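You operate a simulated robot arm through the tools that you are given. There is no shell and no other tool. Be economical: measure what you need, move in short steps, check, and stop when the job is done.

The job below is to be done with a simulated two-armed robot. You get a single attempt, and the scene is never put back.

## Task
Kit the red tray with the 13 MM spanner and the hand lamp, and carry it to the cart.
Fine: spanners are in the yellow drawer; shut it; switch the lamp on; both hands, middle of the cart top. Set down upright: hand lamp.

It is judged by the outcome, as a careful person would: the job done as asked, and still so three seconds after it is handed in. It fails if anything else is knocked over, pushed out of place, dropped, spilled or broken.

## Robot
Two 7-joint arms with two-finger parallel grippers on one trunk, on a base that drives. Base frame: it is fixed to the floor where the robot stands at the start and does not move with it; the origin is under the middle of the robot, x ahead of it, y to its left, z up. Units: m, degrees, N and s.
The left shoulder is at the start at [0.05, 0.177, 1.129], the right one opposite. With the tool pointing down near the work surface each hand reaches from about 0.1 to 0.34 m from the robot's upright axis, wherever it stands, measured 20 degrees to its own side. Places, roughly: blue drawer [0.7, 0.1, 0.5]; cart top [0.8, -1.3, 0.6]; hand lamp (8x9x16 cm) [0.5, 0.4, 0.9]; hand lamp key [0.5, 0.3, 0.9]; pink pad [0.75, -1.25, 0.25]; red drawer [0.7, 0.1, 0.3]; tool tray inside [0.8, 0.1, 0.8]; upkeep cart [0.75, -1.25, 0.25]; yellow drawer [0.7, 0.1, 0.6]; yellow pad [0.75, -1.25, 0.25]. Payload 3.43 kg a hand.
The TCP of each hand is the grasp point between the finger pads, 0.034 m short of the fingertips. In the tool frame z runs along the fingers and y along their closing line. The gripper opens to 0.128 m. The fingers are 0.024 m wide and 0.012 m thick; the gripper's body (0.048 by 0.13 m) begins 0.096 m behind the TCP.
Orientation is that of the tool frame in the base frame, as a unit quaternion [x, y, z, w]. With the fingers straight down and closing along the base's y, the tool's x points along the base's -x, its y along +y and its z along -z.

## Interface
- The arms move only by the tool send_rows. It takes "left_rows", "right_rows" or both (then of equal length, played together; a hand with none holds still); each is a list of rows, each a list of 3 entries, a list of its own where there are three numbers: the turn, a rotation vector about the base's x, y, z in degrees, then the shift along the base's x, y, z in m, then the opening, from 0 (shut) to 1 (fully open). In form: [[[ax, ay, az], [tx, ty, tz], jaw], ...]. A call has 1 to 10 rows; each row shifts and turns the commanded pose from where the row before left it. Each row takes 0.2 s and may step no farther than 0.05 m and 8.6 degrees from the row before; otherwise, or with a gripper value out of range, the whole call is refused. A pose out of reach is approached as far as the arm can. The call stops where the force on the tool passes 40 N (or 10 N more than at its start, if that is more) or the arm is blocked; 0.2 s more then pass. Each finger travels about 0.108 m/s and halts on what it meets, pressing with about 23 N; the grip force reading is that of the motor and also rises with nothing between the fingers. The clock runs only during rows and for 0.2 s after the last one: add rows that do not move to give the fingers time. The reply holds the time, the measured pose of the TCP, the force on the tool along the base axes, the opening and the grip force, in the units named above and with some noise, with the torque about the TCP (base axes, N m) and any sound that the robot's microphone picked up, and new pictures: "pictures" is both (left out), scene, wrist or none (wrist: the cameras of the hands that moved).
- Cameras (640 x 400 px; columns grow to the right, rows downward): "scene" is now at [0.1525, 0.0217, 1.2865]; the picture's right is [0.26, -0.96, 0.00], its down [-0.60, -0.16, -0.78] and it looks along [0.75, 0.20, -0.62] (base axes); focal length 214 px, centre (320, 200). "left" rides on the left gripper at [0.076, 0.011, -0.16] in its tool frame; the picture's right is [-0.15, 0.99, 0.00], its down [-0.88, -0.13, -0.46] and it looks along [-0.45, -0.07, 0.89] (tool axes); focal length 234 px, centre (320, 200). "right" rides on the right gripper at [0.076, -0.011, -0.16] in its tool frame; the picture's right is [0.15, 0.99, 0.00], its down [-0.88, 0.13, -0.46] and it looks along [-0.45, 0.07, 0.89] (tool axes); focal length 234 px, centre (320, 200). There is no depth. A picture from a camera that has moved, and an enlarged one, comes with that camera's place and axes in the base frame and with its lens.
- raise_lower(by): slides the trunk up (or, below 0, down) by that many m; the arms and the scene camera ride with it, the base frame stays. It gives what a move gives, with no picture.
- base_move(legs): drives the robot by 1 to 6 legs, each [ahead, turn to the left] in m and degrees, along the robot's own axes; the way and the turn of a leg run together, so that a leg with both is an arc; at most 1.5 m and 180 degrees a leg. The arms and the cameras ride along, it lands a little off, and it stops where it bumps. It gives what a move gives, and a new picture of the scene camera.
- turn_head(pan, tilt): turns the head with the scene camera to pan (to the left, within 80 degrees either way) and tilt (down, from -29 to 69), counted from straight ahead of the robot. It gives what a move gives, and a new picture of the scene camera.
- close_up(camera, box): a new picture of the part [left, top, right, bottom] of that camera's present view, enlarged. The clock stands still meanwhile.
- job_done(): hands the job in; it is judged then, once.

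Go step by step. Nothing tells you exact positions but the pictures and the camera data: compare them with the known pose of the tool, close in by small moves and look again before you grip or let go. The budget is 120 turns and 260 pictures, counting those below and the enlarged ones. Unless the task says otherwise, let go and move clear before handing in, and close with one line.

The tools are called after "Emit:" by a JSON object that holds its "fn" and its "kwargs". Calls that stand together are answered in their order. send_rows: Moves the arms, as the interface text tells. Its arguments: {"type":"object","properties":{"left_rows":{"type":"array","items":{"type":"array"}},"right_rows":{"type":"array","items":{"type":"array"}},"pictures":{"type":"string","enum":["both","scene","wrist","none"]}},"required":[]} The other tools are called the same way: raise_lower (by) slides the trunk up or down; base_move (legs) drives the base; turn_head (pan, tilt) turns the head that bears the scene camera; close_up (camera, box) takes an enlarged picture of a part of a camera's view; job_done () hands the job in.

At the start:

```text
time: 0.0
left_tcp_pos: [0.3896, 0.2064, 1.1481]
left_tcp_rot: [0.0, 1.0, -0.001, 0.0]
left_wrist_force: [-0.3, 0.2, 0.5]
left_wrist_torque: [-0.02, 0.03, 0.01]
left_finger_gap: 0.128
left_finger_force: 0.0
right_tcp_pos: [0.3682, -0.0635, 1.1482]
right_tcp_rot: [-0.001, 1.0, 0.0, 0.0]
right_wrist_force: [0.4, 0.1, 0.5]
right_wrist_torque: [0.04, 0.0, -0.02]
right_finger_gap: 0.128
right_finger_force: 0.1
trunk travel left (down, up): [-0.3, 0.101]
robot x, y, heading: [0.0026, -0.0013, -0.0]
head pan, tilt: [15.2, 38.6]
```

scene: 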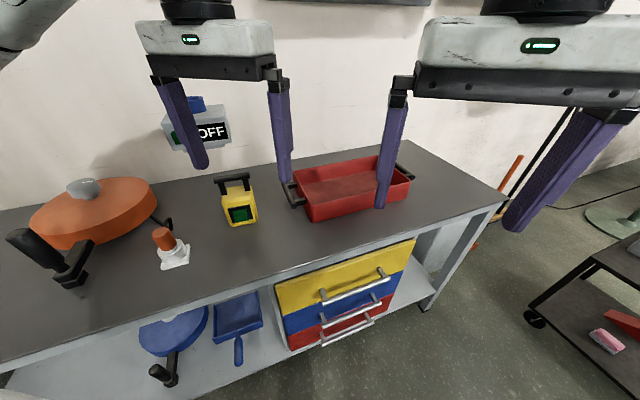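
right: 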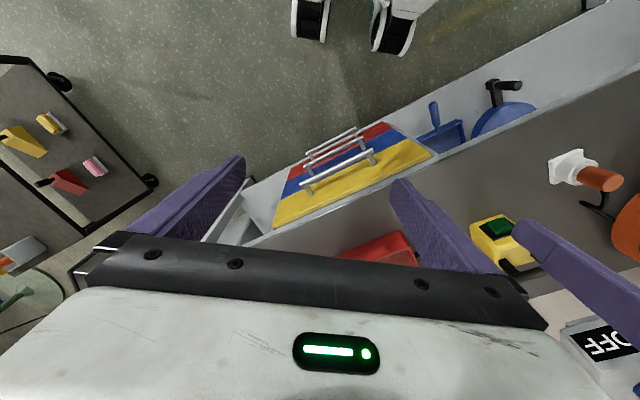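
left: 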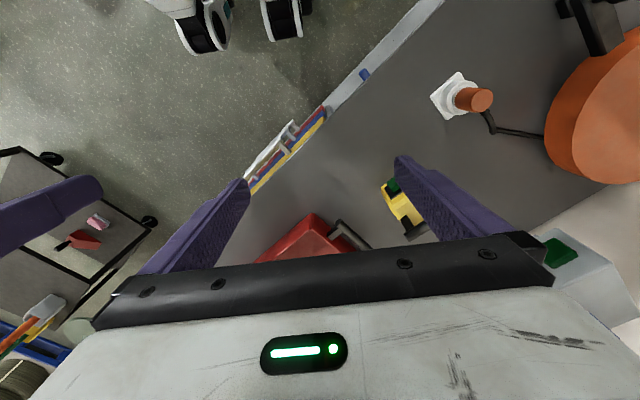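

I see a bench turned about 38° from the robot, with the red tray, the yellow lamp and a three-drawer unit under it, and the cart off to the right. I'll look closer before moving.

Emit:
{"fn": "close_up", "kwargs": {"camera": "scene", "box": [140, 80, 300, 280]}}

Emit:
{"fn": "close_up", "kwargs": {"camera": "scene", "box": [250, 140, 450, 360]}}

Emit:
{"fn": "turn_head", "kwargs": {"pan": -50, "tilt": 30}}

```text
2.00 times, centred on (220, 180) of scene
camera zoom: at [0.1525, 0.0217, 1.2865], right [0.26, -0.96, 0.0], down [-0.6, -0.16, -0.78], along [0.75, 0.2, -0.62], focal length 429 px, centre (520, 240)
```

zoom: 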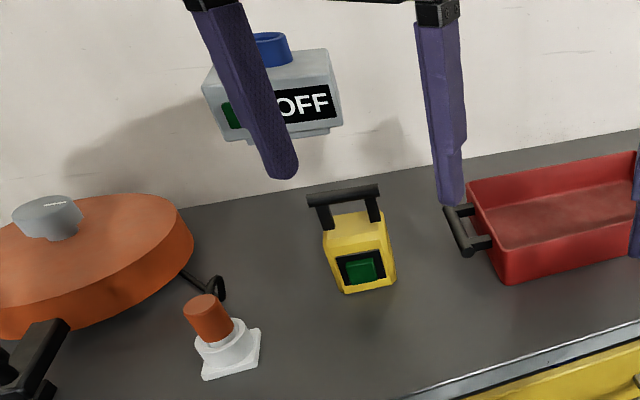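

```text
1.82 times, centred on (350, 250) of scene
camera zoom: at [0.1525, 0.0217, 1.2865], right [0.26, -0.96, 0.0], down [-0.6, -0.16, -0.78], along [0.75, 0.2, -0.62], focal length 390 px, centre (266, 109)
```

zoom: 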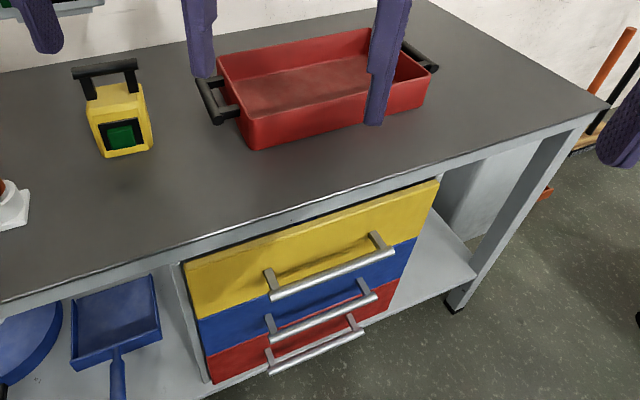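

```text
time: 1.4
left_tcp_pos: [0.3888, 0.2066, 1.1491]
left_tcp_rot: [-0.001, 1.0, 0.0, 0.0]
left_wrist_force: [0.1, -1.0, -1.0]
left_wrist_torque: [0.0, 0.0, 0.03]
left_finger_gap: 0.1279
left_finger_force: 0.1
right_tcp_pos: [0.3666, -0.0655, 1.1482]
right_tcp_rot: [-0.001, 1.0, -0.001, 0.0]
right_wrist_force: [-0.2, 0.0, 0.4]
right_wrist_torque: [0.0, 0.0, 0.0]
right_finger_gap: 0.128
right_finger_force: 0.1
trunk travel left (down, up): [-0.3, 0.101]
robot x, y, heading: [0.0024, 0.001, -0.1]
head pan, tilt: [-50.0, 30.0]
camera scene: at [0.1278, -0.07, 1.2998], right [-0.77, -0.64, 0.0], down [-0.32, 0.38, -0.87], along [0.56, -0.66, -0.5], focal length 214 px, centre (320, 200)
```

scene: 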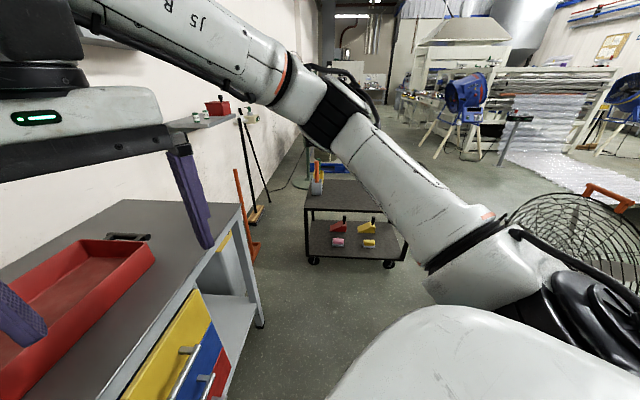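

The cart stands about 1.4 m away to the right. I'll zoom on it and on the bench area.

Emit:
{"fn": "close_up", "kwargs": {"camera": "scene", "box": [270, 140, 430, 280]}}

Emit:
{"fn": "turn_head", "kwargs": {"pan": 10, "tilt": 55}}

```text
2.86 times, centred on (350, 210) of scene
camera zoom: at [0.1278, -0.07, 1.2998], right [-0.77, -0.64, 0.0], down [-0.32, 0.38, -0.87], along [0.56, -0.66, -0.5], focal length 613 px, centre (234, 171)
```

zoom: 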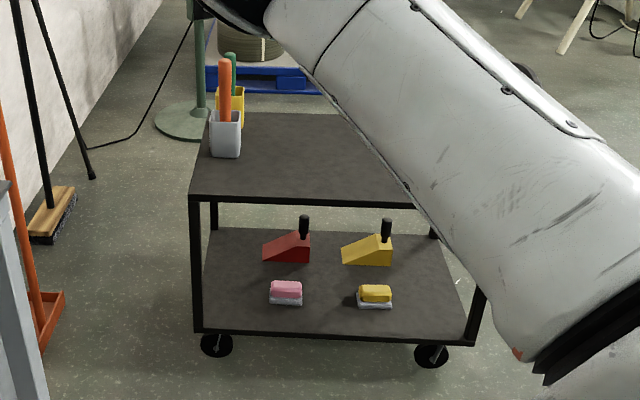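

```text
time: 2.7
left_tcp_pos: [0.3879, 0.2062, 1.1489]
left_tcp_rot: [0.0, 1.0, -0.001, 0.001]
left_wrist_force: [0.4, 0.1, 0.5]
left_wrist_torque: [-0.01, -0.01, 0.05]
left_finger_gap: 0.1279
left_finger_force: 0.0
right_tcp_pos: [0.3674, -0.0634, 1.1485]
right_tcp_rot: [0.0, 1.0, 0.0, 0.0]
right_wrist_force: [0.1, 0.1, -0.1]
right_wrist_torque: [0.0, 0.0, 0.0]
right_finger_gap: 0.128
right_finger_force: 0.0
trunk travel left (down, up): [-0.3, 0.101]
robot x, y, heading: [-0.0024, 0.0034, 0.0]
head pan, tilt: [10.0, 55.0]
camera scene: at [0.1406, 0.0117, 1.2638], right [0.17, -0.98, 0.0], down [-0.81, -0.14, -0.57], along [0.57, 0.1, -0.82], focal length 214 px, centre (320, 200)
```

scene: 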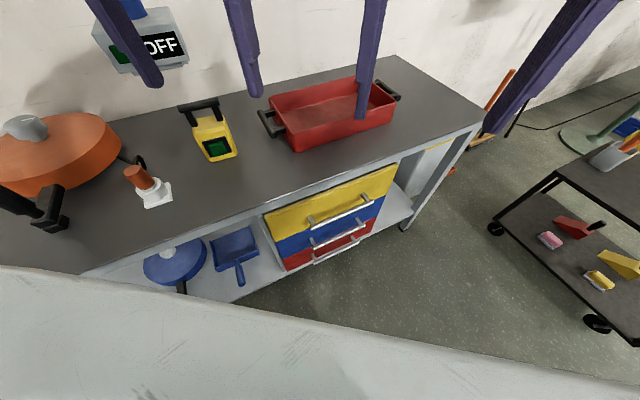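

The bench faces about 38° to my left, and the drawer sits right of me along it. I'll drive to stand squarely in front of the drawers.

Emit:
{"fn": "base_move", "kwargs": {"legs": [[0, -62], [0.38, 0], [0, 100]]}}

Emit:
{"fn": "turn_head", "kwargs": {"pan": 0, "tilt": 45}}

```text
time: 12.0
left_tcp_pos: [0.3571, 0.0736, 1.1484]
left_tcp_rot: [-0.338, 0.941, -0.001, 0.0]
left_wrist_force: [0.4, 0.2, -0.1]
left_wrist_torque: [0.03, -0.01, 0.01]
left_finger_gap: 0.1282
left_finger_force: 0.1
right_tcp_pos: [0.5103, -0.1493, 1.1484]
right_tcp_rot: [-0.337, 0.942, 0.0, -0.001]
right_wrist_force: [0.0, -0.2, -0.4]
right_wrist_torque: [0.04, 0.01, 0.02]
right_finger_gap: 0.1277
right_finger_force: 0.1
trunk travel left (down, up): [-0.3, 0.101]
robot x, y, heading: [0.1828, -0.334, 39.5]
head pan, tilt: [10.0, 55.0]
camera scene: at [0.2864, -0.2346, 1.2638], right [0.76, -0.65, 0.0], down [-0.53, -0.62, -0.57], along [0.37, 0.43, -0.82], focal length 214 px, centre (320, 200)
```

scene: 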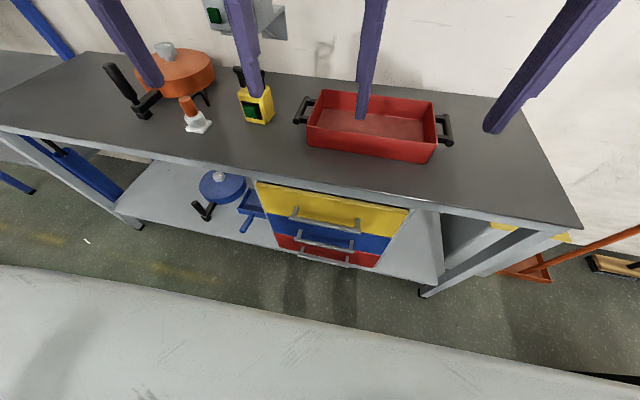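

```text
time: 12.7
left_tcp_pos: [0.3556, 0.0743, 1.148]
left_tcp_rot: [-0.337, 0.942, -0.001, 0.0]
left_wrist_force: [-0.4, 0.7, 0.0]
left_wrist_torque: [0.01, 0.0, -0.02]
left_finger_gap: 0.1282
left_finger_force: 0.0
right_tcp_pos: [0.5106, -0.1505, 1.1484]
right_tcp_rot: [-0.336, 0.942, 0.001, 0.0]
right_wrist_force: [-0.7, -0.2, 0.2]
right_wrist_torque: [0.01, -0.01, 0.01]
right_finger_gap: 0.128
right_finger_force: 0.0
trunk travel left (down, up): [-0.3, 0.101]
robot x, y, heading: [0.1898, -0.3354, 39.2]
head pan, tilt: [0.0, 45.0]
camera scene: at [0.3024, -0.2378, 1.2771], right [0.63, -0.77, 0.0], down [-0.55, -0.45, -0.71], along [0.55, 0.45, -0.71], focal length 214 px, centre (320, 200)
```

scene: 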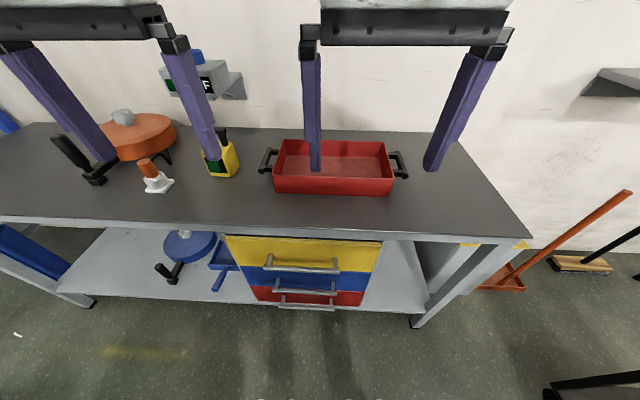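

The robot is nearly square to the bench, with the edge about 0.5 m ahead. I'll trim the heading by 2.7°.

Emit:
{"fn": "base_move", "kwargs": {"legs": [[0, -2.7]]}}

```text
time: 13.5
left_tcp_pos: [0.3752, 0.0641, 1.1492]
left_tcp_rot: [-0.315, 0.949, 0.0, 0.0]
left_wrist_force: [-0.3, 0.6, 0.1]
left_wrist_torque: [0.03, 0.07, 0.0]
left_finger_gap: 0.1282
left_finger_force: 0.1
right_tcp_pos: [0.5194, -0.1671, 1.1481]
right_tcp_rot: [-0.314, 0.949, 0.001, 0.0]
right_wrist_force: [0.5, -0.5, 0.7]
right_wrist_torque: [0.01, 0.0, -0.04]
right_finger_gap: 0.1281
right_finger_force: 0.0
trunk travel left (down, up): [-0.3, 0.101]
robot x, y, heading: [0.1834, -0.3299, 36.7]
head pan, tilt: [0.0, 45.0]
camera scene: at [0.3072, -0.2438, 1.2772], right [0.6, -0.8, 0.0], down [-0.57, -0.42, -0.71], along [0.57, 0.42, -0.71], focal length 214 px, centre (320, 200)
```

scene: 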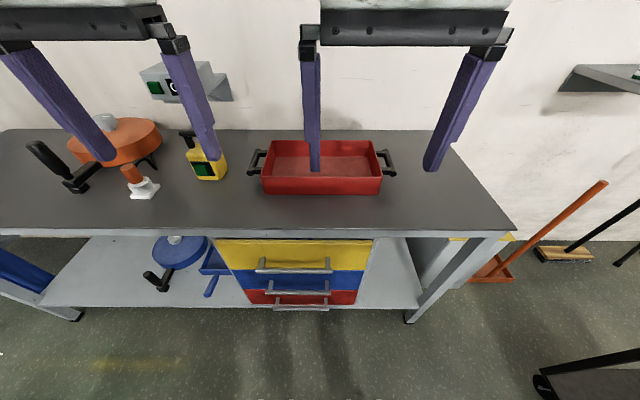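

Now square to the bench (heading 36.7°). I'll bring the right hand down toward the yellow handle, pitching it to point forward with the fingers closing vertically.

Emit:
{"fn": "send_rows", "kwargs": {"right_rows": [[[5.03, -0.73, -6.23], [-0.004, 0.0096, -0.036], 0.5], [[5.03, -0.73, -6.23], [-0.004, 0.0096, -0.036], 0.5], [[5.03, -0.73, -6.23], [-0.004, 0.0096, -0.036], 0.5], [[5.03, -0.73, -6.23], [-0.004, 0.0096, -0.036], 0.5], [[5.03, -0.73, -6.23], [-0.004, 0.0096, -0.036], 0.5], [[5.03, -0.73, -6.23], [-0.004, 0.0096, -0.036], 0.5], [[5.03, -0.73, -6.23], [-0.004, 0.0096, -0.036], 0.5], [[5.03, -0.73, -6.23], [-0.004, 0.0096, -0.036], 0.5], [[5.03, -0.73, -6.23], [-0.004, 0.0096, -0.036], 0.5], [[5.03, -0.73, -6.23], [-0.004, 0.0096, -0.036], 0.5]]}}

```text
time: 15.7
left_tcp_pos: [0.3747, 0.066, 1.1482]
left_tcp_rot: [-0.315, 0.949, 0.0, 0.0]
left_wrist_force: [-0.1, -0.3, -0.6]
left_wrist_torque: [-0.01, 0.01, -0.02]
left_finger_gap: 0.128
left_finger_force: 0.0
right_tcp_pos: [0.4772, -0.0694, 0.7876]
right_tcp_rot: [0.235, 0.881, 0.367, 0.183]
right_wrist_force: [-0.2, 0.4, -0.3]
right_wrist_torque: [-0.02, -0.01, 0.01]
right_finger_gap: 0.0644
right_finger_force: 0.0
trunk travel left (down, up): [-0.3, 0.101]
robot x, y, heading: [0.1874, -0.3318, 36.6]
head pan, tilt: [0.0, 45.0]
camera scene: at [0.3063, -0.2427, 1.2772], right [0.6, -0.8, 0.0], down [-0.57, -0.42, -0.71], along [0.57, 0.42, -0.71], focal length 214 px, centre (320, 200)
camera right: at [0.3327, -0.1243, 0.8736], right [0.16, 0.7, 0.7], down [0.54, -0.66, 0.53], along [0.83, 0.29, -0.48], focal length 234 px, centre (320, 200)
```

scene: 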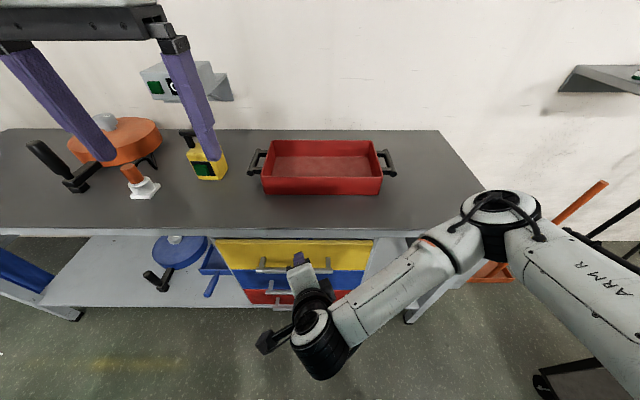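
right: 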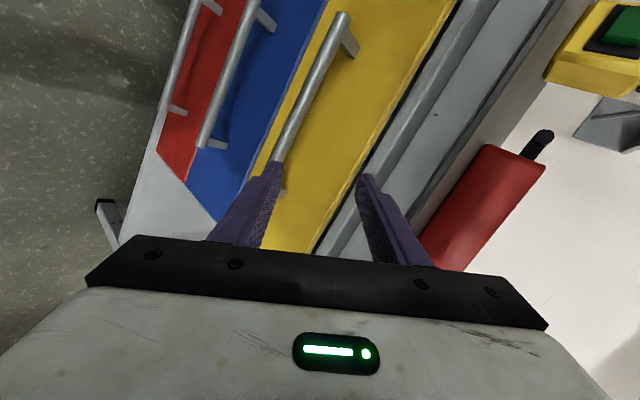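

Triangulated, the yellow handle bar lies at about 0.463 m ahead, z 0.661, and runs from left −0.03 to 0.196 in robot axes. I'll finish the rotation to a pre-grasp.

Emit:
{"fn": "send_rows", "kwargs": {"right_rows": [[[5.03, -0.73, -6.23], [-0.0034, 0.0108, -0.03], 0.4], [[5.03, -0.73, -6.23], [-0.0034, 0.0108, -0.03], 0.4], [[5.03, -0.73, -6.23], [-0.0034, 0.0108, -0.03], 0.4], [[0, 0, 0], [0, 0, 0], 0.4]]}}

```text
time: 16.7
left_tcp_pos: [0.3755, 0.0661, 1.1488]
left_tcp_rot: [-0.315, 0.949, -0.001, 0.001]
left_wrist_force: [0.3, -0.2, 0.1]
left_wrist_torque: [0.0, -0.01, -0.01]
left_finger_gap: 0.1283
left_finger_force: 0.0
right_tcp_pos: [0.4683, -0.0384, 0.6984]
right_tcp_rot: [0.39, 0.773, 0.448, 0.225]
right_wrist_force: [-0.4, 0.5, -0.4]
right_wrist_torque: [0.02, 0.04, -0.01]
right_finger_gap: 0.0514
right_finger_force: 0.0
trunk travel left (down, up): [-0.3, 0.101]
robot x, y, heading: [0.1864, -0.3325, 36.8]
head pan, tilt: [0.0, 45.0]
camera scene: at [0.3069, -0.2435, 1.2772], right [0.6, -0.8, 0.0], down [-0.57, -0.42, -0.71], along [0.57, 0.42, -0.71], focal length 214 px, centre (320, 200)
camera right: at [0.3078, -0.0635, 0.7683], right [0.31, 0.41, 0.86], down [0.26, -0.91, 0.34], along [0.91, 0.12, -0.39], focal length 234 px, centre (320, 200)
```

scene: 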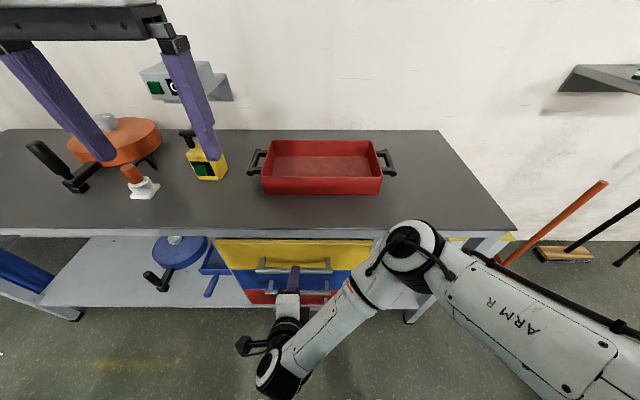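
right: 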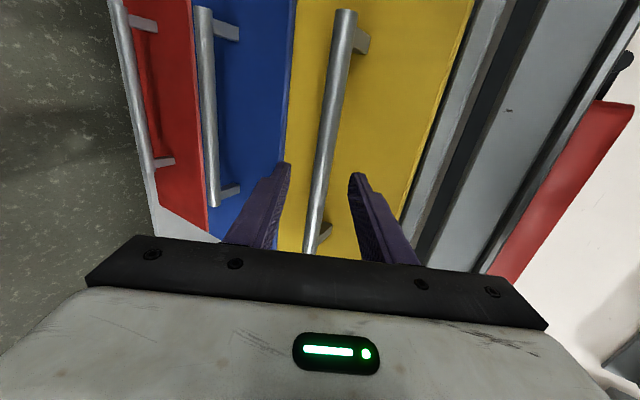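

The bar runs between the fingers. Advancing 5 cm along the fingers, then closing.

Emit:
{"fn": "send_rows", "kwargs": {"right_rows": [[[0, 0, 0], [0.018, 0.0135, -0.013], 0.4], [[0, 0, 0], [0.018, 0.0135, -0.013], 0.4], [[0, 0, 0], [0, 0, 0], 0.4]]}}

```text
time: 17.5
left_tcp_pos: [0.375, 0.065, 1.1488]
left_tcp_rot: [-0.315, 0.949, 0.0, 0.0]
left_wrist_force: [0.3, -0.2, 0.2]
left_wrist_torque: [-0.03, -0.01, -0.03]
left_finger_gap: 0.128
left_finger_force: 0.1
right_tcp_pos: [0.5066, -0.0108, 0.6742]
right_tcp_rot: [0.39, 0.773, 0.447, 0.224]
right_wrist_force: [-1.0, -0.3, 0.1]
right_wrist_torque: [0.01, 0.0, 0.04]
right_finger_gap: 0.0511
right_finger_force: 0.1
trunk travel left (down, up): [-0.3, 0.101]
robot x, y, heading: [0.1846, -0.3348, 36.4]
head pan, tilt: [0.0, 45.0]
camera scene: at [0.3068, -0.2435, 1.2772], right [0.6, -0.8, 0.0], down [-0.57, -0.42, -0.71], along [0.57, 0.42, -0.71], focal length 214 px, centre (320, 200)
camera right: at [0.3449, -0.036, 0.7435], right [0.31, 0.41, 0.86], down [0.26, -0.9, 0.34], along [0.91, 0.12, -0.39], focal length 234 px, centre (320, 200)
```

scene: 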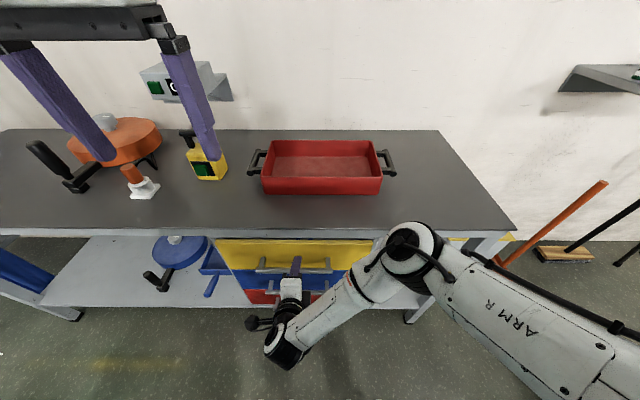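
right: 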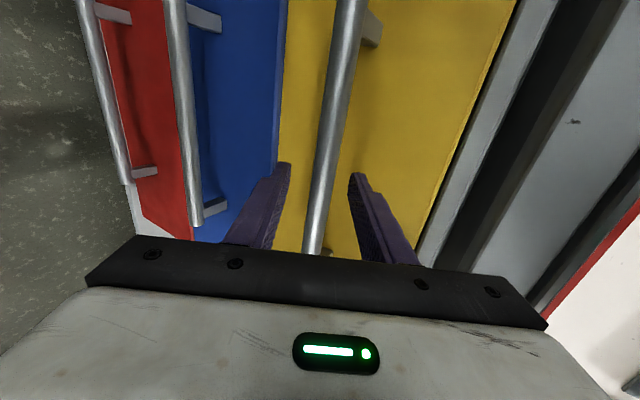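

Emit:
{"fn": "send_rows", "kwargs": {"right_rows": [[[0, 0, 0], [0.0035, 0.0026, -0.0025], 0.4], [[0, 0, 0], [0, 0, 0], 0], [[0, 0, 0], [0, 0, 0], 0], [[0, 0, 0], [0, 0, 0], 0]], "pictures": "wrist"}}

```text
time: 18.5
left_tcp_pos: [0.3754, 0.0663, 1.1481]
left_tcp_rot: [-0.315, 0.949, -0.001, 0.0]
left_wrist_force: [-0.4, 0.4, -0.4]
left_wrist_torque: [-0.05, 0.03, 0.01]
left_finger_gap: 0.1279
left_finger_force: 0.0
right_tcp_pos: [0.5094, -0.0077, 0.6712]
right_tcp_rot: [0.39, 0.772, 0.449, 0.225]
right_wrist_force: [2.2, 3.2, 6.1]
right_wrist_torque: [-0.04, -0.05, -0.2]
right_finger_gap: 0.0178
right_finger_force: 45.0
trunk travel left (down, up): [-0.3, 0.101]
robot x, y, heading: [0.1861, -0.3316, 36.7]
head pan, tilt: [0.0, 45.0]
camera right: at [0.3485, -0.0329, 0.7413], right [0.31, 0.41, 0.86], down [0.26, -0.91, 0.34], along [0.91, 0.12, -0.39], focal length 234 px, centre (320, 200)
```

right: 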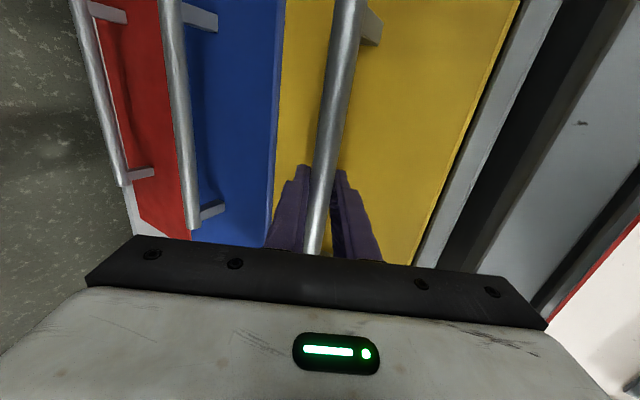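

The bar is gripped (gap 18 mm). Pulling straight back.

Emit:
{"fn": "send_rows", "kwargs": {"right_rows": [[[0, 0, 0], [-0.016, -0.012, 0], 0], [[0, 0, 0], [-0.016, -0.012, 0], 0], [[0, 0, 0], [-0.016, -0.012, 0], 0], [[0, 0, 0], [-0.016, -0.012, 0], 0], [[0, 0, 0], [-0.016, -0.012, 0], 0], [[0, 0, 0], [-0.016, -0.012, 0], 0]], "pictures": "scene"}}

```text
time: 20.1
left_tcp_pos: [0.3725, 0.0656, 1.1498]
left_tcp_rot: [-0.315, 0.949, 0.0, 0.002]
left_wrist_force: [0.2, -0.1, -0.5]
left_wrist_torque: [0.0, -0.02, -0.02]
left_finger_gap: 0.1281
left_finger_force: 0.1
right_tcp_pos: [0.4557, -0.0801, 0.674]
right_tcp_rot: [0.402, 0.756, 0.453, 0.248]
right_wrist_force: [-11.6, 12.4, 8.2]
right_wrist_torque: [-0.49, -0.25, 1.21]
right_finger_gap: 0.0178
right_finger_force: 44.8
trunk travel left (down, up): [-0.3, 0.101]
robot x, y, heading: [0.1862, -0.335, 36.8]
head pan, tilt: [0.0, 45.0]
stopped in row 6 (right hand): the arm was blocked; the commanded pose is now the measured one
camera scene: at [0.3054, -0.2426, 1.2775], right [0.6, -0.8, 0.0], down [-0.57, -0.42, -0.71], along [0.57, 0.42, -0.71], focal length 214 px, centre (320, 200)
```

scene: 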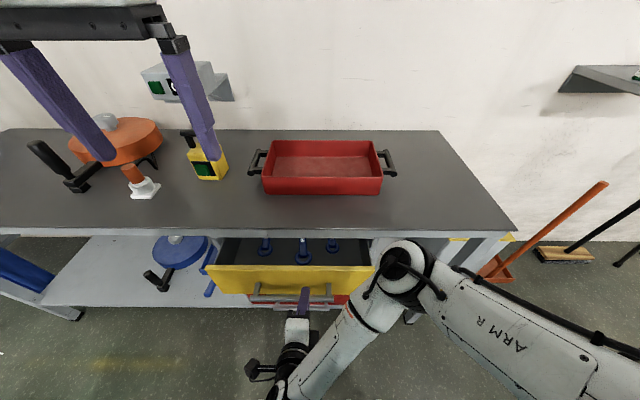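

The drawer is about 9 cm open, and the arm ran out of room. I'll pull the rest by backing the base.

Emit:
{"fn": "base_move", "kwargs": {"legs": [[-0.12, 0]]}}

Emit:
{"fn": "close_up", "kwargs": {"camera": "scene", "box": [200, 180, 400, 320]}}

```text
time: 21.3
left_tcp_pos: [0.2783, -0.0043, 1.1487]
left_tcp_rot: [-0.314, 0.949, -0.002, 0.001]
left_wrist_force: [0.4, -0.8, 0.7]
left_wrist_torque: [0.0, 0.01, -0.01]
left_finger_gap: 0.1279
left_finger_force: 0.1
right_tcp_pos: [0.3605, -0.1503, 0.6753]
right_tcp_rot: [0.403, 0.756, 0.454, 0.247]
right_wrist_force: [-18.5, 23.1, 4.6]
right_wrist_torque: [-0.59, -0.44, 0.93]
right_finger_gap: 0.0176
right_finger_force: 45.5
trunk travel left (down, up): [-0.3, 0.101]
robot x, y, heading: [0.0883, -0.4041, 36.6]
head pan, tilt: [0.0, 45.0]
camera scene: at [0.2099, -0.3129, 1.2773], right [0.6, -0.8, 0.0], down [-0.57, -0.42, -0.71], along [0.57, 0.42, -0.71], focal length 214 px, centre (320, 200)
```

scene: 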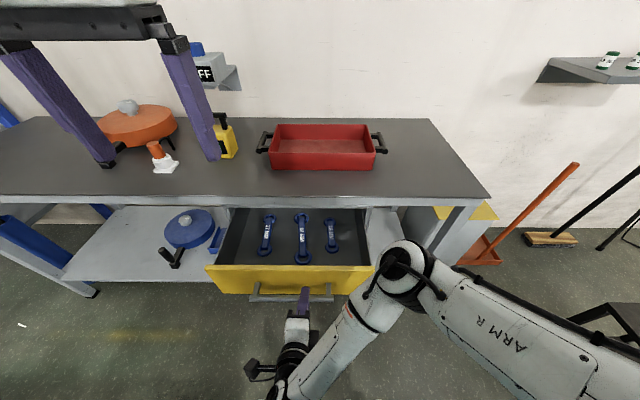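

```text
2.86 times, centred on (300, 250) of scene
camera zoom: at [0.2099, -0.3129, 1.2773], right [0.6, -0.8, 0.0], down [-0.57, -0.42, -0.71], along [0.57, 0.42, -0.71], focal length 613 px, centre (377, 57)
```

zoom: 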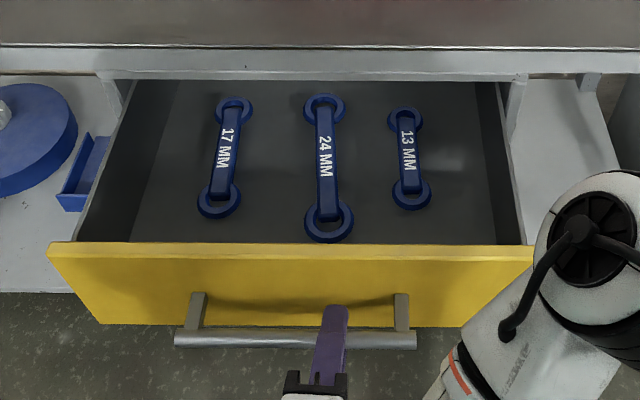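

The 13 MM spanner is the rightmost. I'll open the drawer another 5 cm so it clears the bench edge.

Emit:
{"fn": "base_move", "kwargs": {"legs": [[-0.05, 0]]}}

```text
time: 22.3
left_tcp_pos: [0.2396, -0.0342, 1.1487]
left_tcp_rot: [-0.315, 0.949, -0.001, 0.002]
left_wrist_force: [-0.4, 0.6, 0.3]
left_wrist_torque: [0.02, 0.02, -0.02]
left_finger_gap: 0.1281
left_finger_force: 0.0
right_tcp_pos: [0.3226, -0.18, 0.6737]
right_tcp_rot: [0.404, 0.755, 0.454, 0.245]
right_wrist_force: [-11.4, 15.8, -1.4]
right_wrist_torque: [-0.57, -0.36, 1.03]
right_finger_gap: 0.0173
right_finger_force: 44.8
trunk travel left (down, up): [-0.3, 0.101]
robot x, y, heading: [0.0531, -0.4322, 36.6]
head pan, tilt: [0.0, 45.0]
camera scene: at [0.1711, -0.3424, 1.2772], right [0.6, -0.8, 0.0], down [-0.57, -0.42, -0.71], along [0.57, 0.42, -0.71], focal length 214 px, centre (320, 200)
```

scene: 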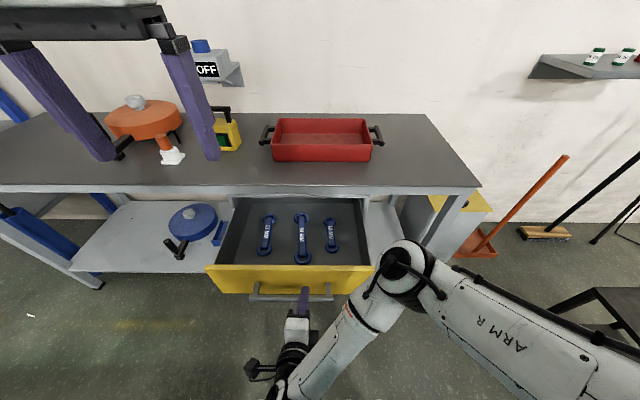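

Now release the handle and back the hand away upward.

Emit:
{"fn": "send_rows", "kwargs": {"right_rows": [[[0, 0, 0], [0, 0, 0], 0.35], [[0, 0, 0], [0, 0, 0], 0.35], [[0, 0, 0], [-0.014, -0.0104, 0.01], 0.35], [[0, 0, 0], [-0.014, -0.0104, 0.01], 0.35], [[0, 0, 0], [-0.014, -0.0104, 0.01], 0.35]]}}

```text
time: 23.7
left_tcp_pos: [0.2394, -0.035, 1.1475]
left_tcp_rot: [-0.314, 0.949, -0.001, 0.001]
left_wrist_force: [-0.9, -0.3, -0.2]
left_wrist_torque: [-0.04, 0.06, 0.0]
left_finger_gap: 0.1283
left_finger_force: 0.1
right_tcp_pos: [0.3223, -0.2148, 0.7019]
right_tcp_rot: [0.416, 0.733, 0.457, 0.284]
right_wrist_force: [-2.3, -0.6, -1.2]
right_wrist_torque: [-0.04, 0.13, 0.05]
right_finger_gap: 0.0463
right_finger_force: 1.0
trunk travel left (down, up): [-0.3, 0.101]
robot x, y, heading: [0.05, -0.431, 36.6]
head pan, tilt: [0.0, 45.0]
stopped in row 5 (right hand): the arm was blocked; the commanded pose is now the measured one
camera scene: at [0.1718, -0.3434, 1.2772], right [0.6, -0.8, 0.0], down [-0.57, -0.42, -0.71], along [0.57, 0.42, -0.71], focal length 214 px, centre (320, 200)
camera right: at [0.1532, -0.2205, 0.7558], right [0.27, 0.36, 0.89], down [0.12, -0.93, 0.34], along [0.95, 0.01, -0.3], focal length 234 px, centre (320, 200)
```

scene: 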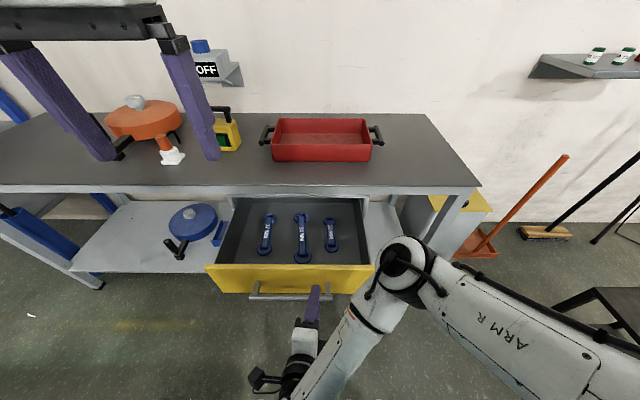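
right: 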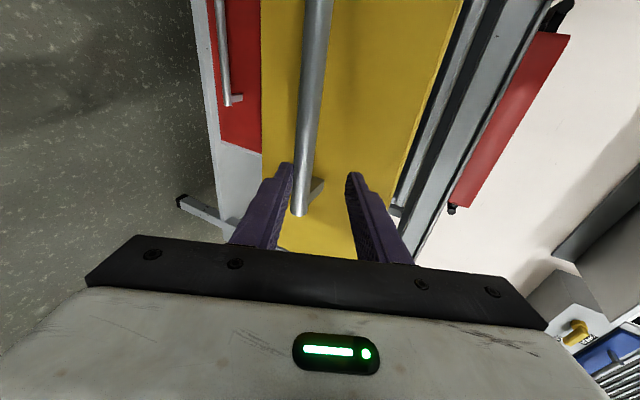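

The hand is nearly free of the bar. I'll lift straight up and turn it back to point down before going over the spanner.

Emit:
{"fn": "send_rows", "kwargs": {"right_rows": [[[0, 0, 0], [0, 0, 0.04], 0.35], [[0, 0, 0], [0, 0, 0.045], 0.5], [[-5.03, 1.21, 6.02], [0, 0, 0.025], 0.8], [[-5.03, 1.21, 6.02], [0, 0, 0.025], 0.8], [[-5.03, 1.21, 6.02], [0, 0, 0.025], 0.8], [[-5.03, 1.21, 6.02], [0, 0, 0.025], 0.8], [[-5.03, 1.21, 6.02], [0, 0, 0.025], 0.8], [[-5.03, 1.21, 6.02], [0, 0, 0.015], 0.8], [[-5.03, 1.21, 6.02], [0, 0, 0.01], 0.8], [[-5.03, 1.21, 6.02], [0, 0, 0.01], 0.8]], "pictures": "none"}}

Emit:
{"fn": "send_rows", "kwargs": {"right_rows": [[[-5.03, 1.21, 6.02], [0.036, 0.017, 0], 0.8], [[-5.03, 1.21, 6.02], [0.036, 0.017, 0], 0.8], [[-5.03, 1.21, 6.02], [0.036, 0.017, 0], 0.8], [[-5.03, 1.21, 6.02], [0.036, 0.017, 0], 0.8], [[-5.03, 1.21, 6.02], [0.036, 0.017, 0], 0.8], [[-5.03, 1.21, 6.02], [0.035, 0.016, 0], 0.8], [[0, 0, 0], [0, 0, -0.03], 0.8], [[0, 0, 0], [0, 0, -0.03], 0.8], [[0, 0, 0], [0, 0, 0], 0.8]]}}

```text
time: 25.9
left_tcp_pos: [0.2397, -0.0345, 1.1479]
left_tcp_rot: [-0.315, 0.949, -0.001, 0.0]
left_wrist_force: [-0.6, 0.0, -0.8]
left_wrist_torque: [-0.02, 0.03, 0.01]
left_finger_gap: 0.128
left_finger_force: 0.0
right_tcp_pos: [0.3209, -0.2138, 0.9465]
right_tcp_rot: [0.001, 0.965, 0.225, 0.137]
right_wrist_force: [0.2, 0.1, -1.3]
right_wrist_torque: [0.0, -0.02, -0.01]
right_finger_gap: 0.1023
right_finger_force: 0.0
trunk travel left (down, up): [-0.3, 0.101]
robot x, y, heading: [0.0476, -0.4332, 36.5]
head pan, tilt: [0.0, 45.0]
```

```text
time: 27.9
left_tcp_pos: [0.2398, -0.0349, 1.1486]
left_tcp_rot: [-0.315, 0.949, -0.001, 0.001]
left_wrist_force: [0.3, 0.0, 0.2]
left_wrist_torque: [0.0, -0.01, 0.0]
left_finger_gap: 0.1279
left_finger_force: 0.1
right_tcp_pos: [0.5371, -0.1116, 0.8874]
right_tcp_rot: [-0.315, 0.949, 0.0, -0.002]
right_wrist_force: [0.1, 0.3, -0.8]
right_wrist_torque: [0.03, 0.0, 0.02]
right_finger_gap: 0.1021
right_finger_force: 0.1
trunk travel left (down, up): [-0.3, 0.101]
robot x, y, heading: [0.0512, -0.4321, 36.9]
head pan, tilt: [0.0, 45.0]
camera scene: at [0.1719, -0.3434, 1.2772], right [0.6, -0.8, 0.0], down [-0.57, -0.42, -0.71], along [0.57, 0.42, -0.71], focal length 214 px, centre (320, 200)
camera right: at [0.4832, -0.1663, 1.0464], right [-0.71, 0.71, 0.0], down [0.63, 0.63, 0.45], along [0.32, 0.32, -0.89], focal length 234 px, centre (320, 200)
```

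scene: 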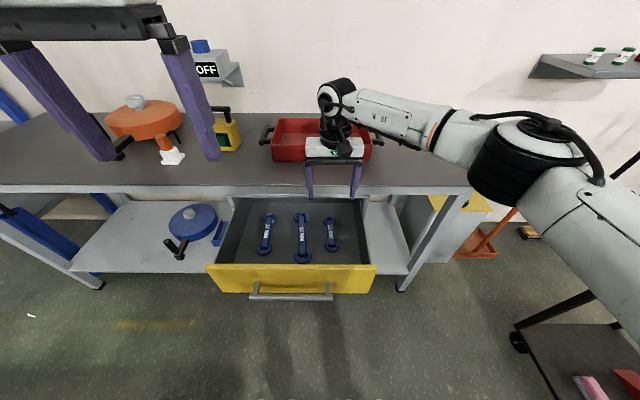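
right: 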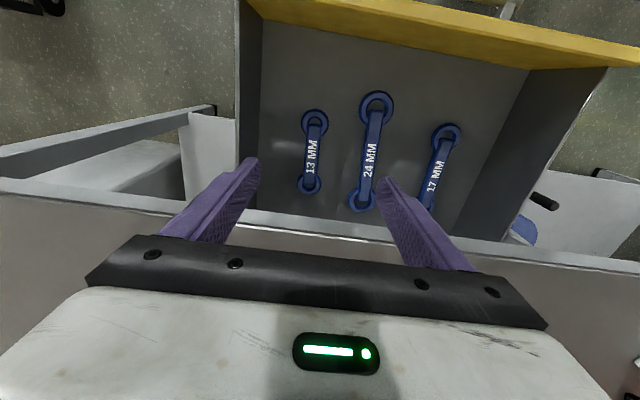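

Both cameras agree: the 13 MM spanner's centre is at about (0.583, −0.090, 0.608). I'll tilt the hand 20° to clear the bench edge and lower over the shank.

Emit:
{"fn": "send_rows", "kwargs": {"right_rows": [[[4, -5.34, 0], [0.0052, 0.0016, -0.02], 0.6], [[4, -5.34, 0], [0.0052, 0.0016, -0.02], 0.6], [[4, -5.34, 0], [0.0052, 0.0016, -0.03], 0.6], [[0, 0, 0], [0.0052, 0.0016, -0.04], 0.6], [[0, 0, 0], [0.0052, 0.0016, -0.04], 0.6], [[0, 0, 0], [0.0052, 0.0018, -0.037], 0.6], [[0, 0, 0], [0, 0, 0], 0.6]]}}

Emit:
{"fn": "close_up", "kwargs": {"camera": "right", "box": [200, 60, 460, 260]}}

```text
time: 29.5
left_tcp_pos: [0.2394, -0.0348, 1.1483]
left_tcp_rot: [-0.314, 0.949, -0.001, 0.0]
left_wrist_force: [0.2, -0.8, -0.4]
left_wrist_torque: [0.0, -0.03, 0.0]
left_finger_gap: 0.1279
left_finger_force: 0.1
right_tcp_pos: [0.5692, -0.1016, 0.7004]
right_tcp_rot: [-0.31, 0.935, 0.056, 0.164]
right_wrist_force: [-0.1, 0.0, -0.2]
right_wrist_torque: [0.0, 0.0, 0.01]
right_finger_gap: 0.0766
right_finger_force: 0.0
trunk travel left (down, up): [-0.3, 0.101]
robot x, y, heading: [0.0529, -0.434, 36.6]
head pan, tilt: [0.0, 45.0]
camera scene: at [0.1719, -0.3434, 1.2772], right [0.6, -0.8, 0.0], down [-0.57, -0.42, -0.71], along [0.57, 0.42, -0.71], focal length 214 px, centre (320, 200)
camera right: at [0.4749, -0.1873, 0.8245], right [-0.7, 0.71, -0.05], down [0.46, 0.51, 0.73], along [0.54, 0.49, -0.68], focal length 234 px, centre (320, 200)
```

scene: 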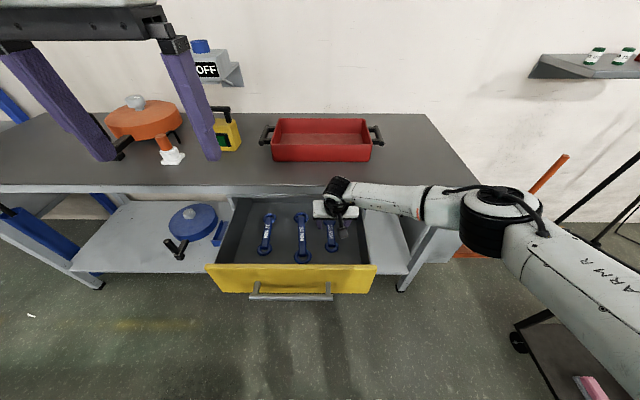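
right: 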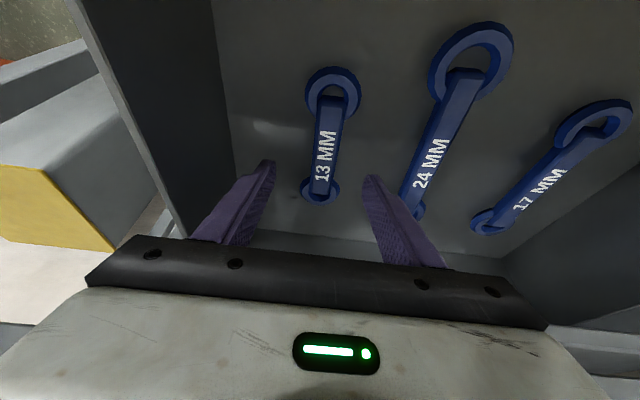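

```text
2.00 times, centred on (330, 160) of right
camera zoom: at [0.4749, -0.1873, 0.8245], right [-0.7, 0.71, -0.05], down [0.46, 0.51, 0.73], along [0.54, 0.49, -0.68], focal length 468 px, centre (300, 280)
```

zoom: 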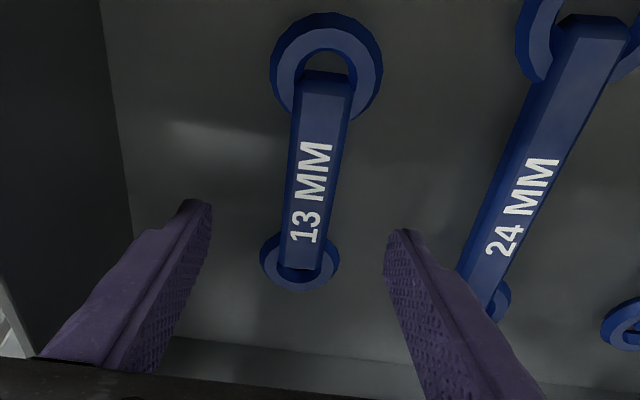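

Well aligned; lowering further and adjusting 5 mm left.

Emit:
{"fn": "send_rows", "kwargs": {"right_rows": [[[0, 0, 0], [-0.0015, 0.002, -0.02], 0.6], [[0, 0, 0], [-0.0015, 0.002, -0.02], 0.6], [[0, 0, 0], [0, 0, -0.012], 0.6], [[0, 0, 0], [0, 0, 0], 0.6]], "pictures": "wrist"}}

```text
time: 30.5
left_tcp_pos: [0.2403, -0.0349, 1.1475]
left_tcp_rot: [-0.315, 0.949, 0.0, 0.0]
left_wrist_force: [-0.5, 0.3, 0.7]
left_wrist_torque: [0.0, 0.05, 0.01]
left_finger_gap: 0.128
left_finger_force: 0.0
right_tcp_pos: [0.5642, -0.0985, 0.6488]
right_tcp_rot: [-0.31, 0.935, 0.056, 0.163]
right_wrist_force: [-0.7, -0.4, -0.2]
right_wrist_torque: [0.01, -0.01, 0.0]
right_finger_gap: 0.0764
right_finger_force: 0.0
trunk travel left (down, up): [-0.3, 0.101]
robot x, y, heading: [0.0541, -0.4324, 36.6]
head pan, tilt: [0.0, 45.0]
camera right: at [0.4705, -0.1833, 0.7726], right [-0.7, 0.71, -0.05], down [0.46, 0.51, 0.73], along [0.54, 0.49, -0.68], focal length 234 px, centre (320, 200)
```

right: 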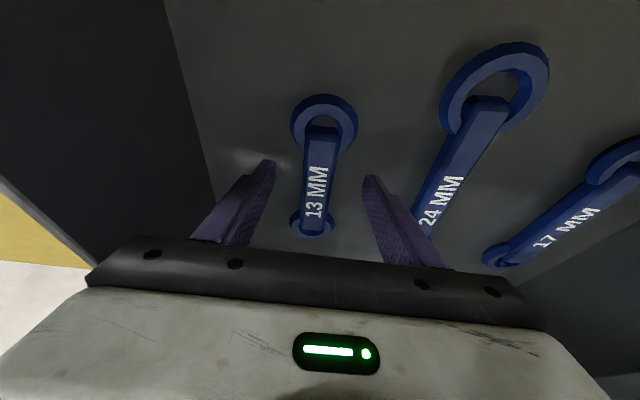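

Emit:
{"fn": "send_rows", "kwargs": {"right_rows": [[[0, 0, 0], [0, 0, -0.006], 0.6], [[0, 0, 0], [0, 0, -0.006], 0.6], [[0, 0, 0], [0, 0, -0.004], 0.6], [[0, 0, 0], [0, 0, 0], 0.6]], "pictures": "wrist"}}

```text
time: 31.3
left_tcp_pos: [0.2404, -0.0351, 1.1486]
left_tcp_rot: [-0.315, 0.949, -0.001, 0.0]
left_wrist_force: [0.0, -0.4, 0.3]
left_wrist_torque: [0.03, 0.01, 0.05]
left_finger_gap: 0.128
left_finger_force: 0.1
right_tcp_pos: [0.568, -0.0919, 0.6442]
right_tcp_rot: [-0.31, 0.933, 0.06, 0.172]
right_wrist_force: [0.6, -0.2, 15.8]
right_wrist_torque: [-0.48, -0.37, -0.2]
right_finger_gap: 0.0769
right_finger_force: 0.1
trunk travel left (down, up): [-0.3, 0.101]
robot x, y, heading: [0.0493, -0.4314, 36.6]
head pan, tilt: [0.0, 45.0]
stopped in row 3 (right hand): the force on the tool passed its limit (the readings are from after the stop); the commanded pose is now the measured one
camera right: at [0.474, -0.1795, 0.7654], right [-0.7, 0.71, -0.05], down [0.45, 0.5, 0.74], along [0.55, 0.5, -0.67], focal length 234 px, centre (320, 200)
```

right: 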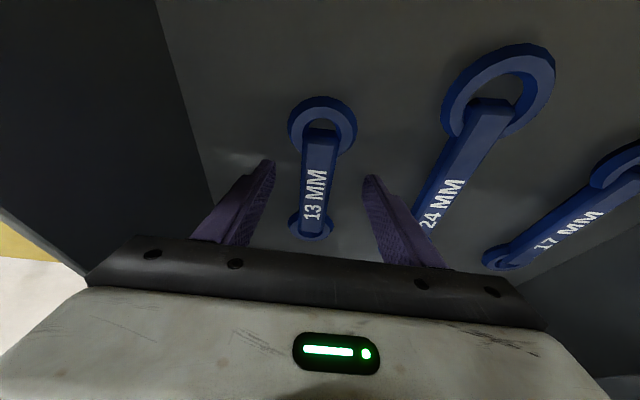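

The tips touch the drawer floor. Raise 2 mm and close.

Emit:
{"fn": "send_rows", "kwargs": {"right_rows": [[[0, 0, 0], [0, 0, 0.003], 0.6], [[0, 0, 0], [0, 0, 0], 0.2], [[0, 0, 0], [0, 0, 0], 0], [[0, 0, 0], [0, 0, 0], 0], [[0, 0, 0], [0, 0, 0], 0]], "pictures": "wrist"}}

```text
time: 32.5
left_tcp_pos: [0.2395, -0.036, 1.1478]
left_tcp_rot: [-0.316, 0.949, -0.001, 0.0]
left_wrist_force: [0.5, 0.0, 0.3]
left_wrist_torque: [0.01, 0.0, 0.05]
left_finger_gap: 0.1284
left_finger_force: 0.0
right_tcp_pos: [0.569, -0.096, 0.6445]
right_tcp_rot: [-0.31, 0.934, 0.058, 0.17]
right_wrist_force: [1.2, -2.1, 7.8]
right_wrist_torque: [-0.26, -0.1, 0.0]
right_finger_gap: 0.0275
right_finger_force: 22.9
trunk travel left (down, up): [-0.3, 0.101]
robot x, y, heading: [0.0528, -0.4321, 36.6]
head pan, tilt: [0.0, 45.0]
camera right: at [0.4728, -0.1813, 0.7662], right [-0.7, 0.71, -0.05], down [0.46, 0.5, 0.74], along [0.55, 0.5, -0.67], focal length 234 px, centre (320, 200)
```

right: 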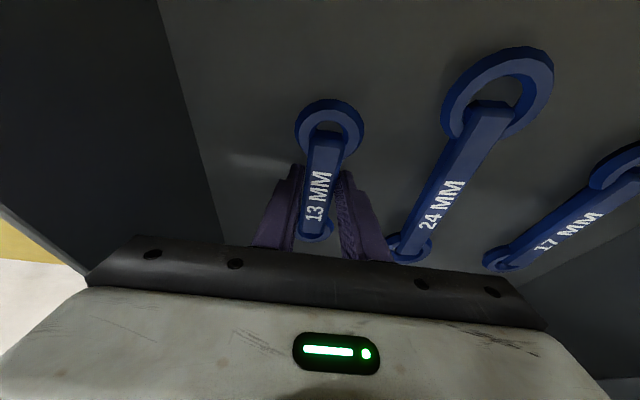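

Gripped. Lift 3 cm, draw back from under the bench edge, then look.

Emit:
{"fn": "send_rows", "kwargs": {"right_rows": [[[0, 0, 0], [0, 0, 0.015], 0], [[0, 0, 0], [0, 0, 0.015], 0], [[0, 0, 0], [-0.016, -0.012, 0.003], 0], [[0, 0, 0], [-0.016, -0.012, 0.003], 0], [[0, 0, 0], [-0.016, -0.012, 0.003], 0], [[0, 0, 0], [-0.016, -0.012, 0.003], 0], [[0, 0, 0], [-0.008, -0.006, 0], 0]]}}

```text
time: 34.1
left_tcp_pos: [0.2393, -0.0344, 1.1485]
left_tcp_rot: [-0.315, 0.949, -0.001, 0.0]
left_wrist_force: [1.1, -0.4, 0.1]
left_wrist_torque: [-0.02, -0.01, -0.04]
left_finger_gap: 0.128
left_finger_force: 0.0
right_tcp_pos: [0.4957, -0.1484, 0.6864]
right_tcp_rot: [-0.31, 0.934, 0.058, 0.169]
right_wrist_force: [-0.8, 0.1, -1.6]
right_wrist_torque: [-0.02, 0.06, 0.01]
right_finger_gap: 0.0275
right_finger_force: 23.2
trunk travel left (down, up): [-0.3, 0.101]
robot x, y, heading: [0.0507, -0.4326, 36.4]
head pan, tilt: [0.0, 45.0]
camera scene: at [0.172, -0.3433, 1.2772], right [0.6, -0.8, 0.0], down [-0.57, -0.42, -0.71], along [0.57, 0.42, -0.71], focal length 214 px, centre (320, 200)
camera right: at [0.3995, -0.2344, 0.8083], right [-0.7, 0.71, -0.05], down [0.46, 0.5, 0.74], along [0.55, 0.5, -0.67], focal length 234 px, centre (320, 200)
```

scene: 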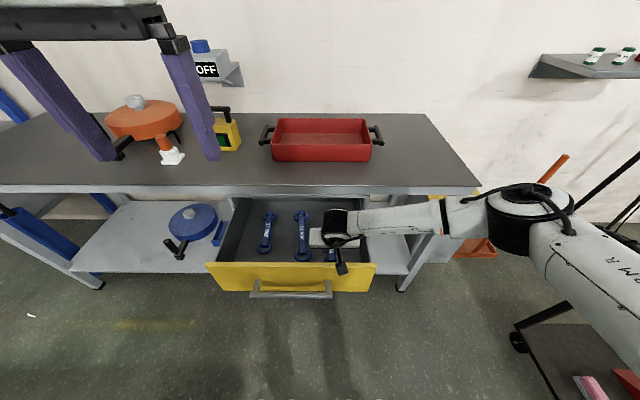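
right: 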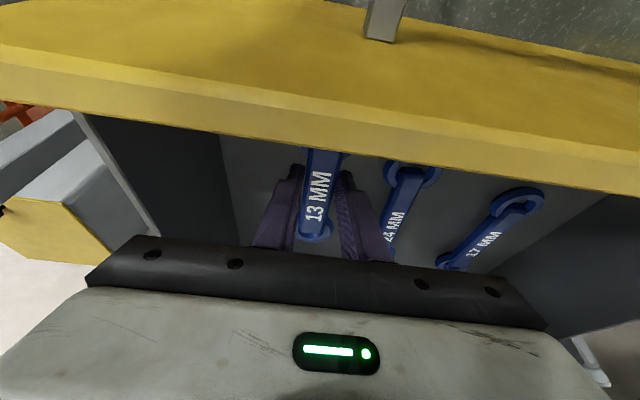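

Spanner is lifted. I'll raise the right hand clear, and meanwhile bring the closed left hand down in front of the drawer handle to push it shut.

Emit:
{"fn": "send_rows", "kwargs": {"right_rows": [[[0, 0, 0], [0, 0, 0.04], 0], [[0, 0, 0], [0, 0, 0.04], 0], [[0, 0, 0], [0, 0, 0.048], 0], [[0, 0, 0], [0, 0, 0.048], 0], [[0, 0, 0], [0, 0, 0.048], 0], [[0, 0, 0], [0, 0, 0.048], 0], [[0, 0, 0], [0, 0, 0.02], 0]], "left_rows": [[[0, 0, 0], [-0.01, -0.008, 0], 0.5], [[0, 0, 0], [-0.01, -0.007, 0], 0], [[0, 0, 0], [-0.01, -0.007, 0], 0], [[0, 0, 0], [-0.01, -0.007, 0], 0], [[0, 0, 0], [0, 0, 0], 0], [[0, 0, 0], [0, 0, 0], 0], [[0, 0, 0], [0, 0, 0], 0]], "pictures": "both"}}

```text
time: 35.7
left_tcp_pos: [0.1994, -0.0637, 1.1484]
left_tcp_rot: [-0.315, 0.949, -0.001, 0.001]
left_wrist_force: [1.0, 0.0, -0.7]
left_wrist_torque: [-0.03, -0.03, 0.0]
left_finger_gap: 0.0
left_finger_force: 22.7
right_tcp_pos: [0.4965, -0.1508, 0.9787]
right_tcp_rot: [-0.31, 0.934, 0.058, 0.169]
right_wrist_force: [0.5, -0.5, -2.6]
right_wrist_torque: [-0.06, 0.01, 0.01]
right_finger_gap: 0.0278
right_finger_force: 23.5
trunk travel left (down, up): [-0.3, 0.101]
robot x, y, heading: [0.0521, -0.4307, 36.3]
head pan, tilt: [0.0, 45.0]
camera scene: at [0.172, -0.3433, 1.2771], right [0.6, -0.8, 0.0], down [-0.57, -0.42, -0.71], along [0.57, 0.42, -0.71], focal length 214 px, centre (320, 200)
camera right: at [0.4012, -0.2351, 1.1003], right [-0.7, 0.71, -0.05], down [0.46, 0.5, 0.74], along [0.55, 0.5, -0.67], focal length 234 px, centre (320, 200)
camera left: at [0.1304, -0.0986, 1.3094], right [-0.47, 0.88, 0.0], down [0.78, 0.42, 0.46], along [0.4, 0.22, -0.89], focal length 234 px, centre (320, 200)
```

scene: 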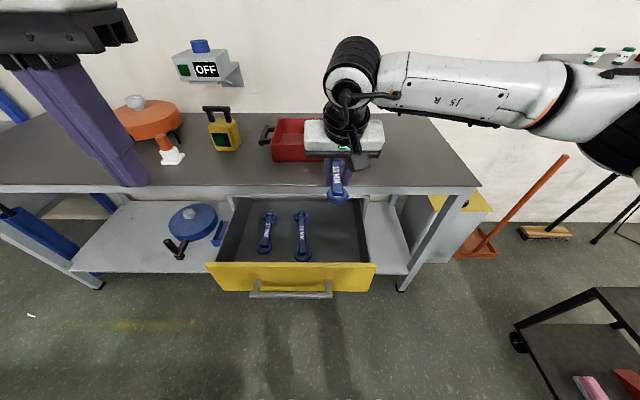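
right: 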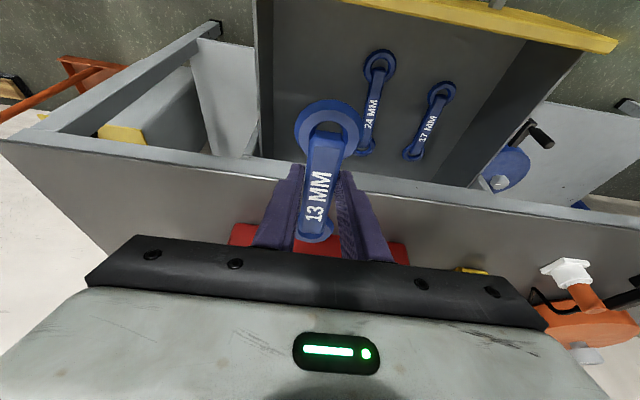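
left: 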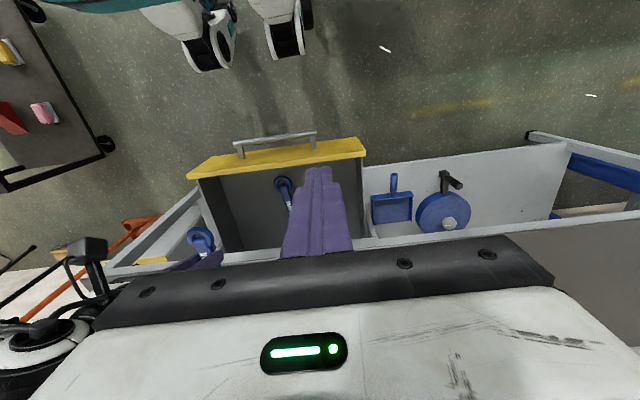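

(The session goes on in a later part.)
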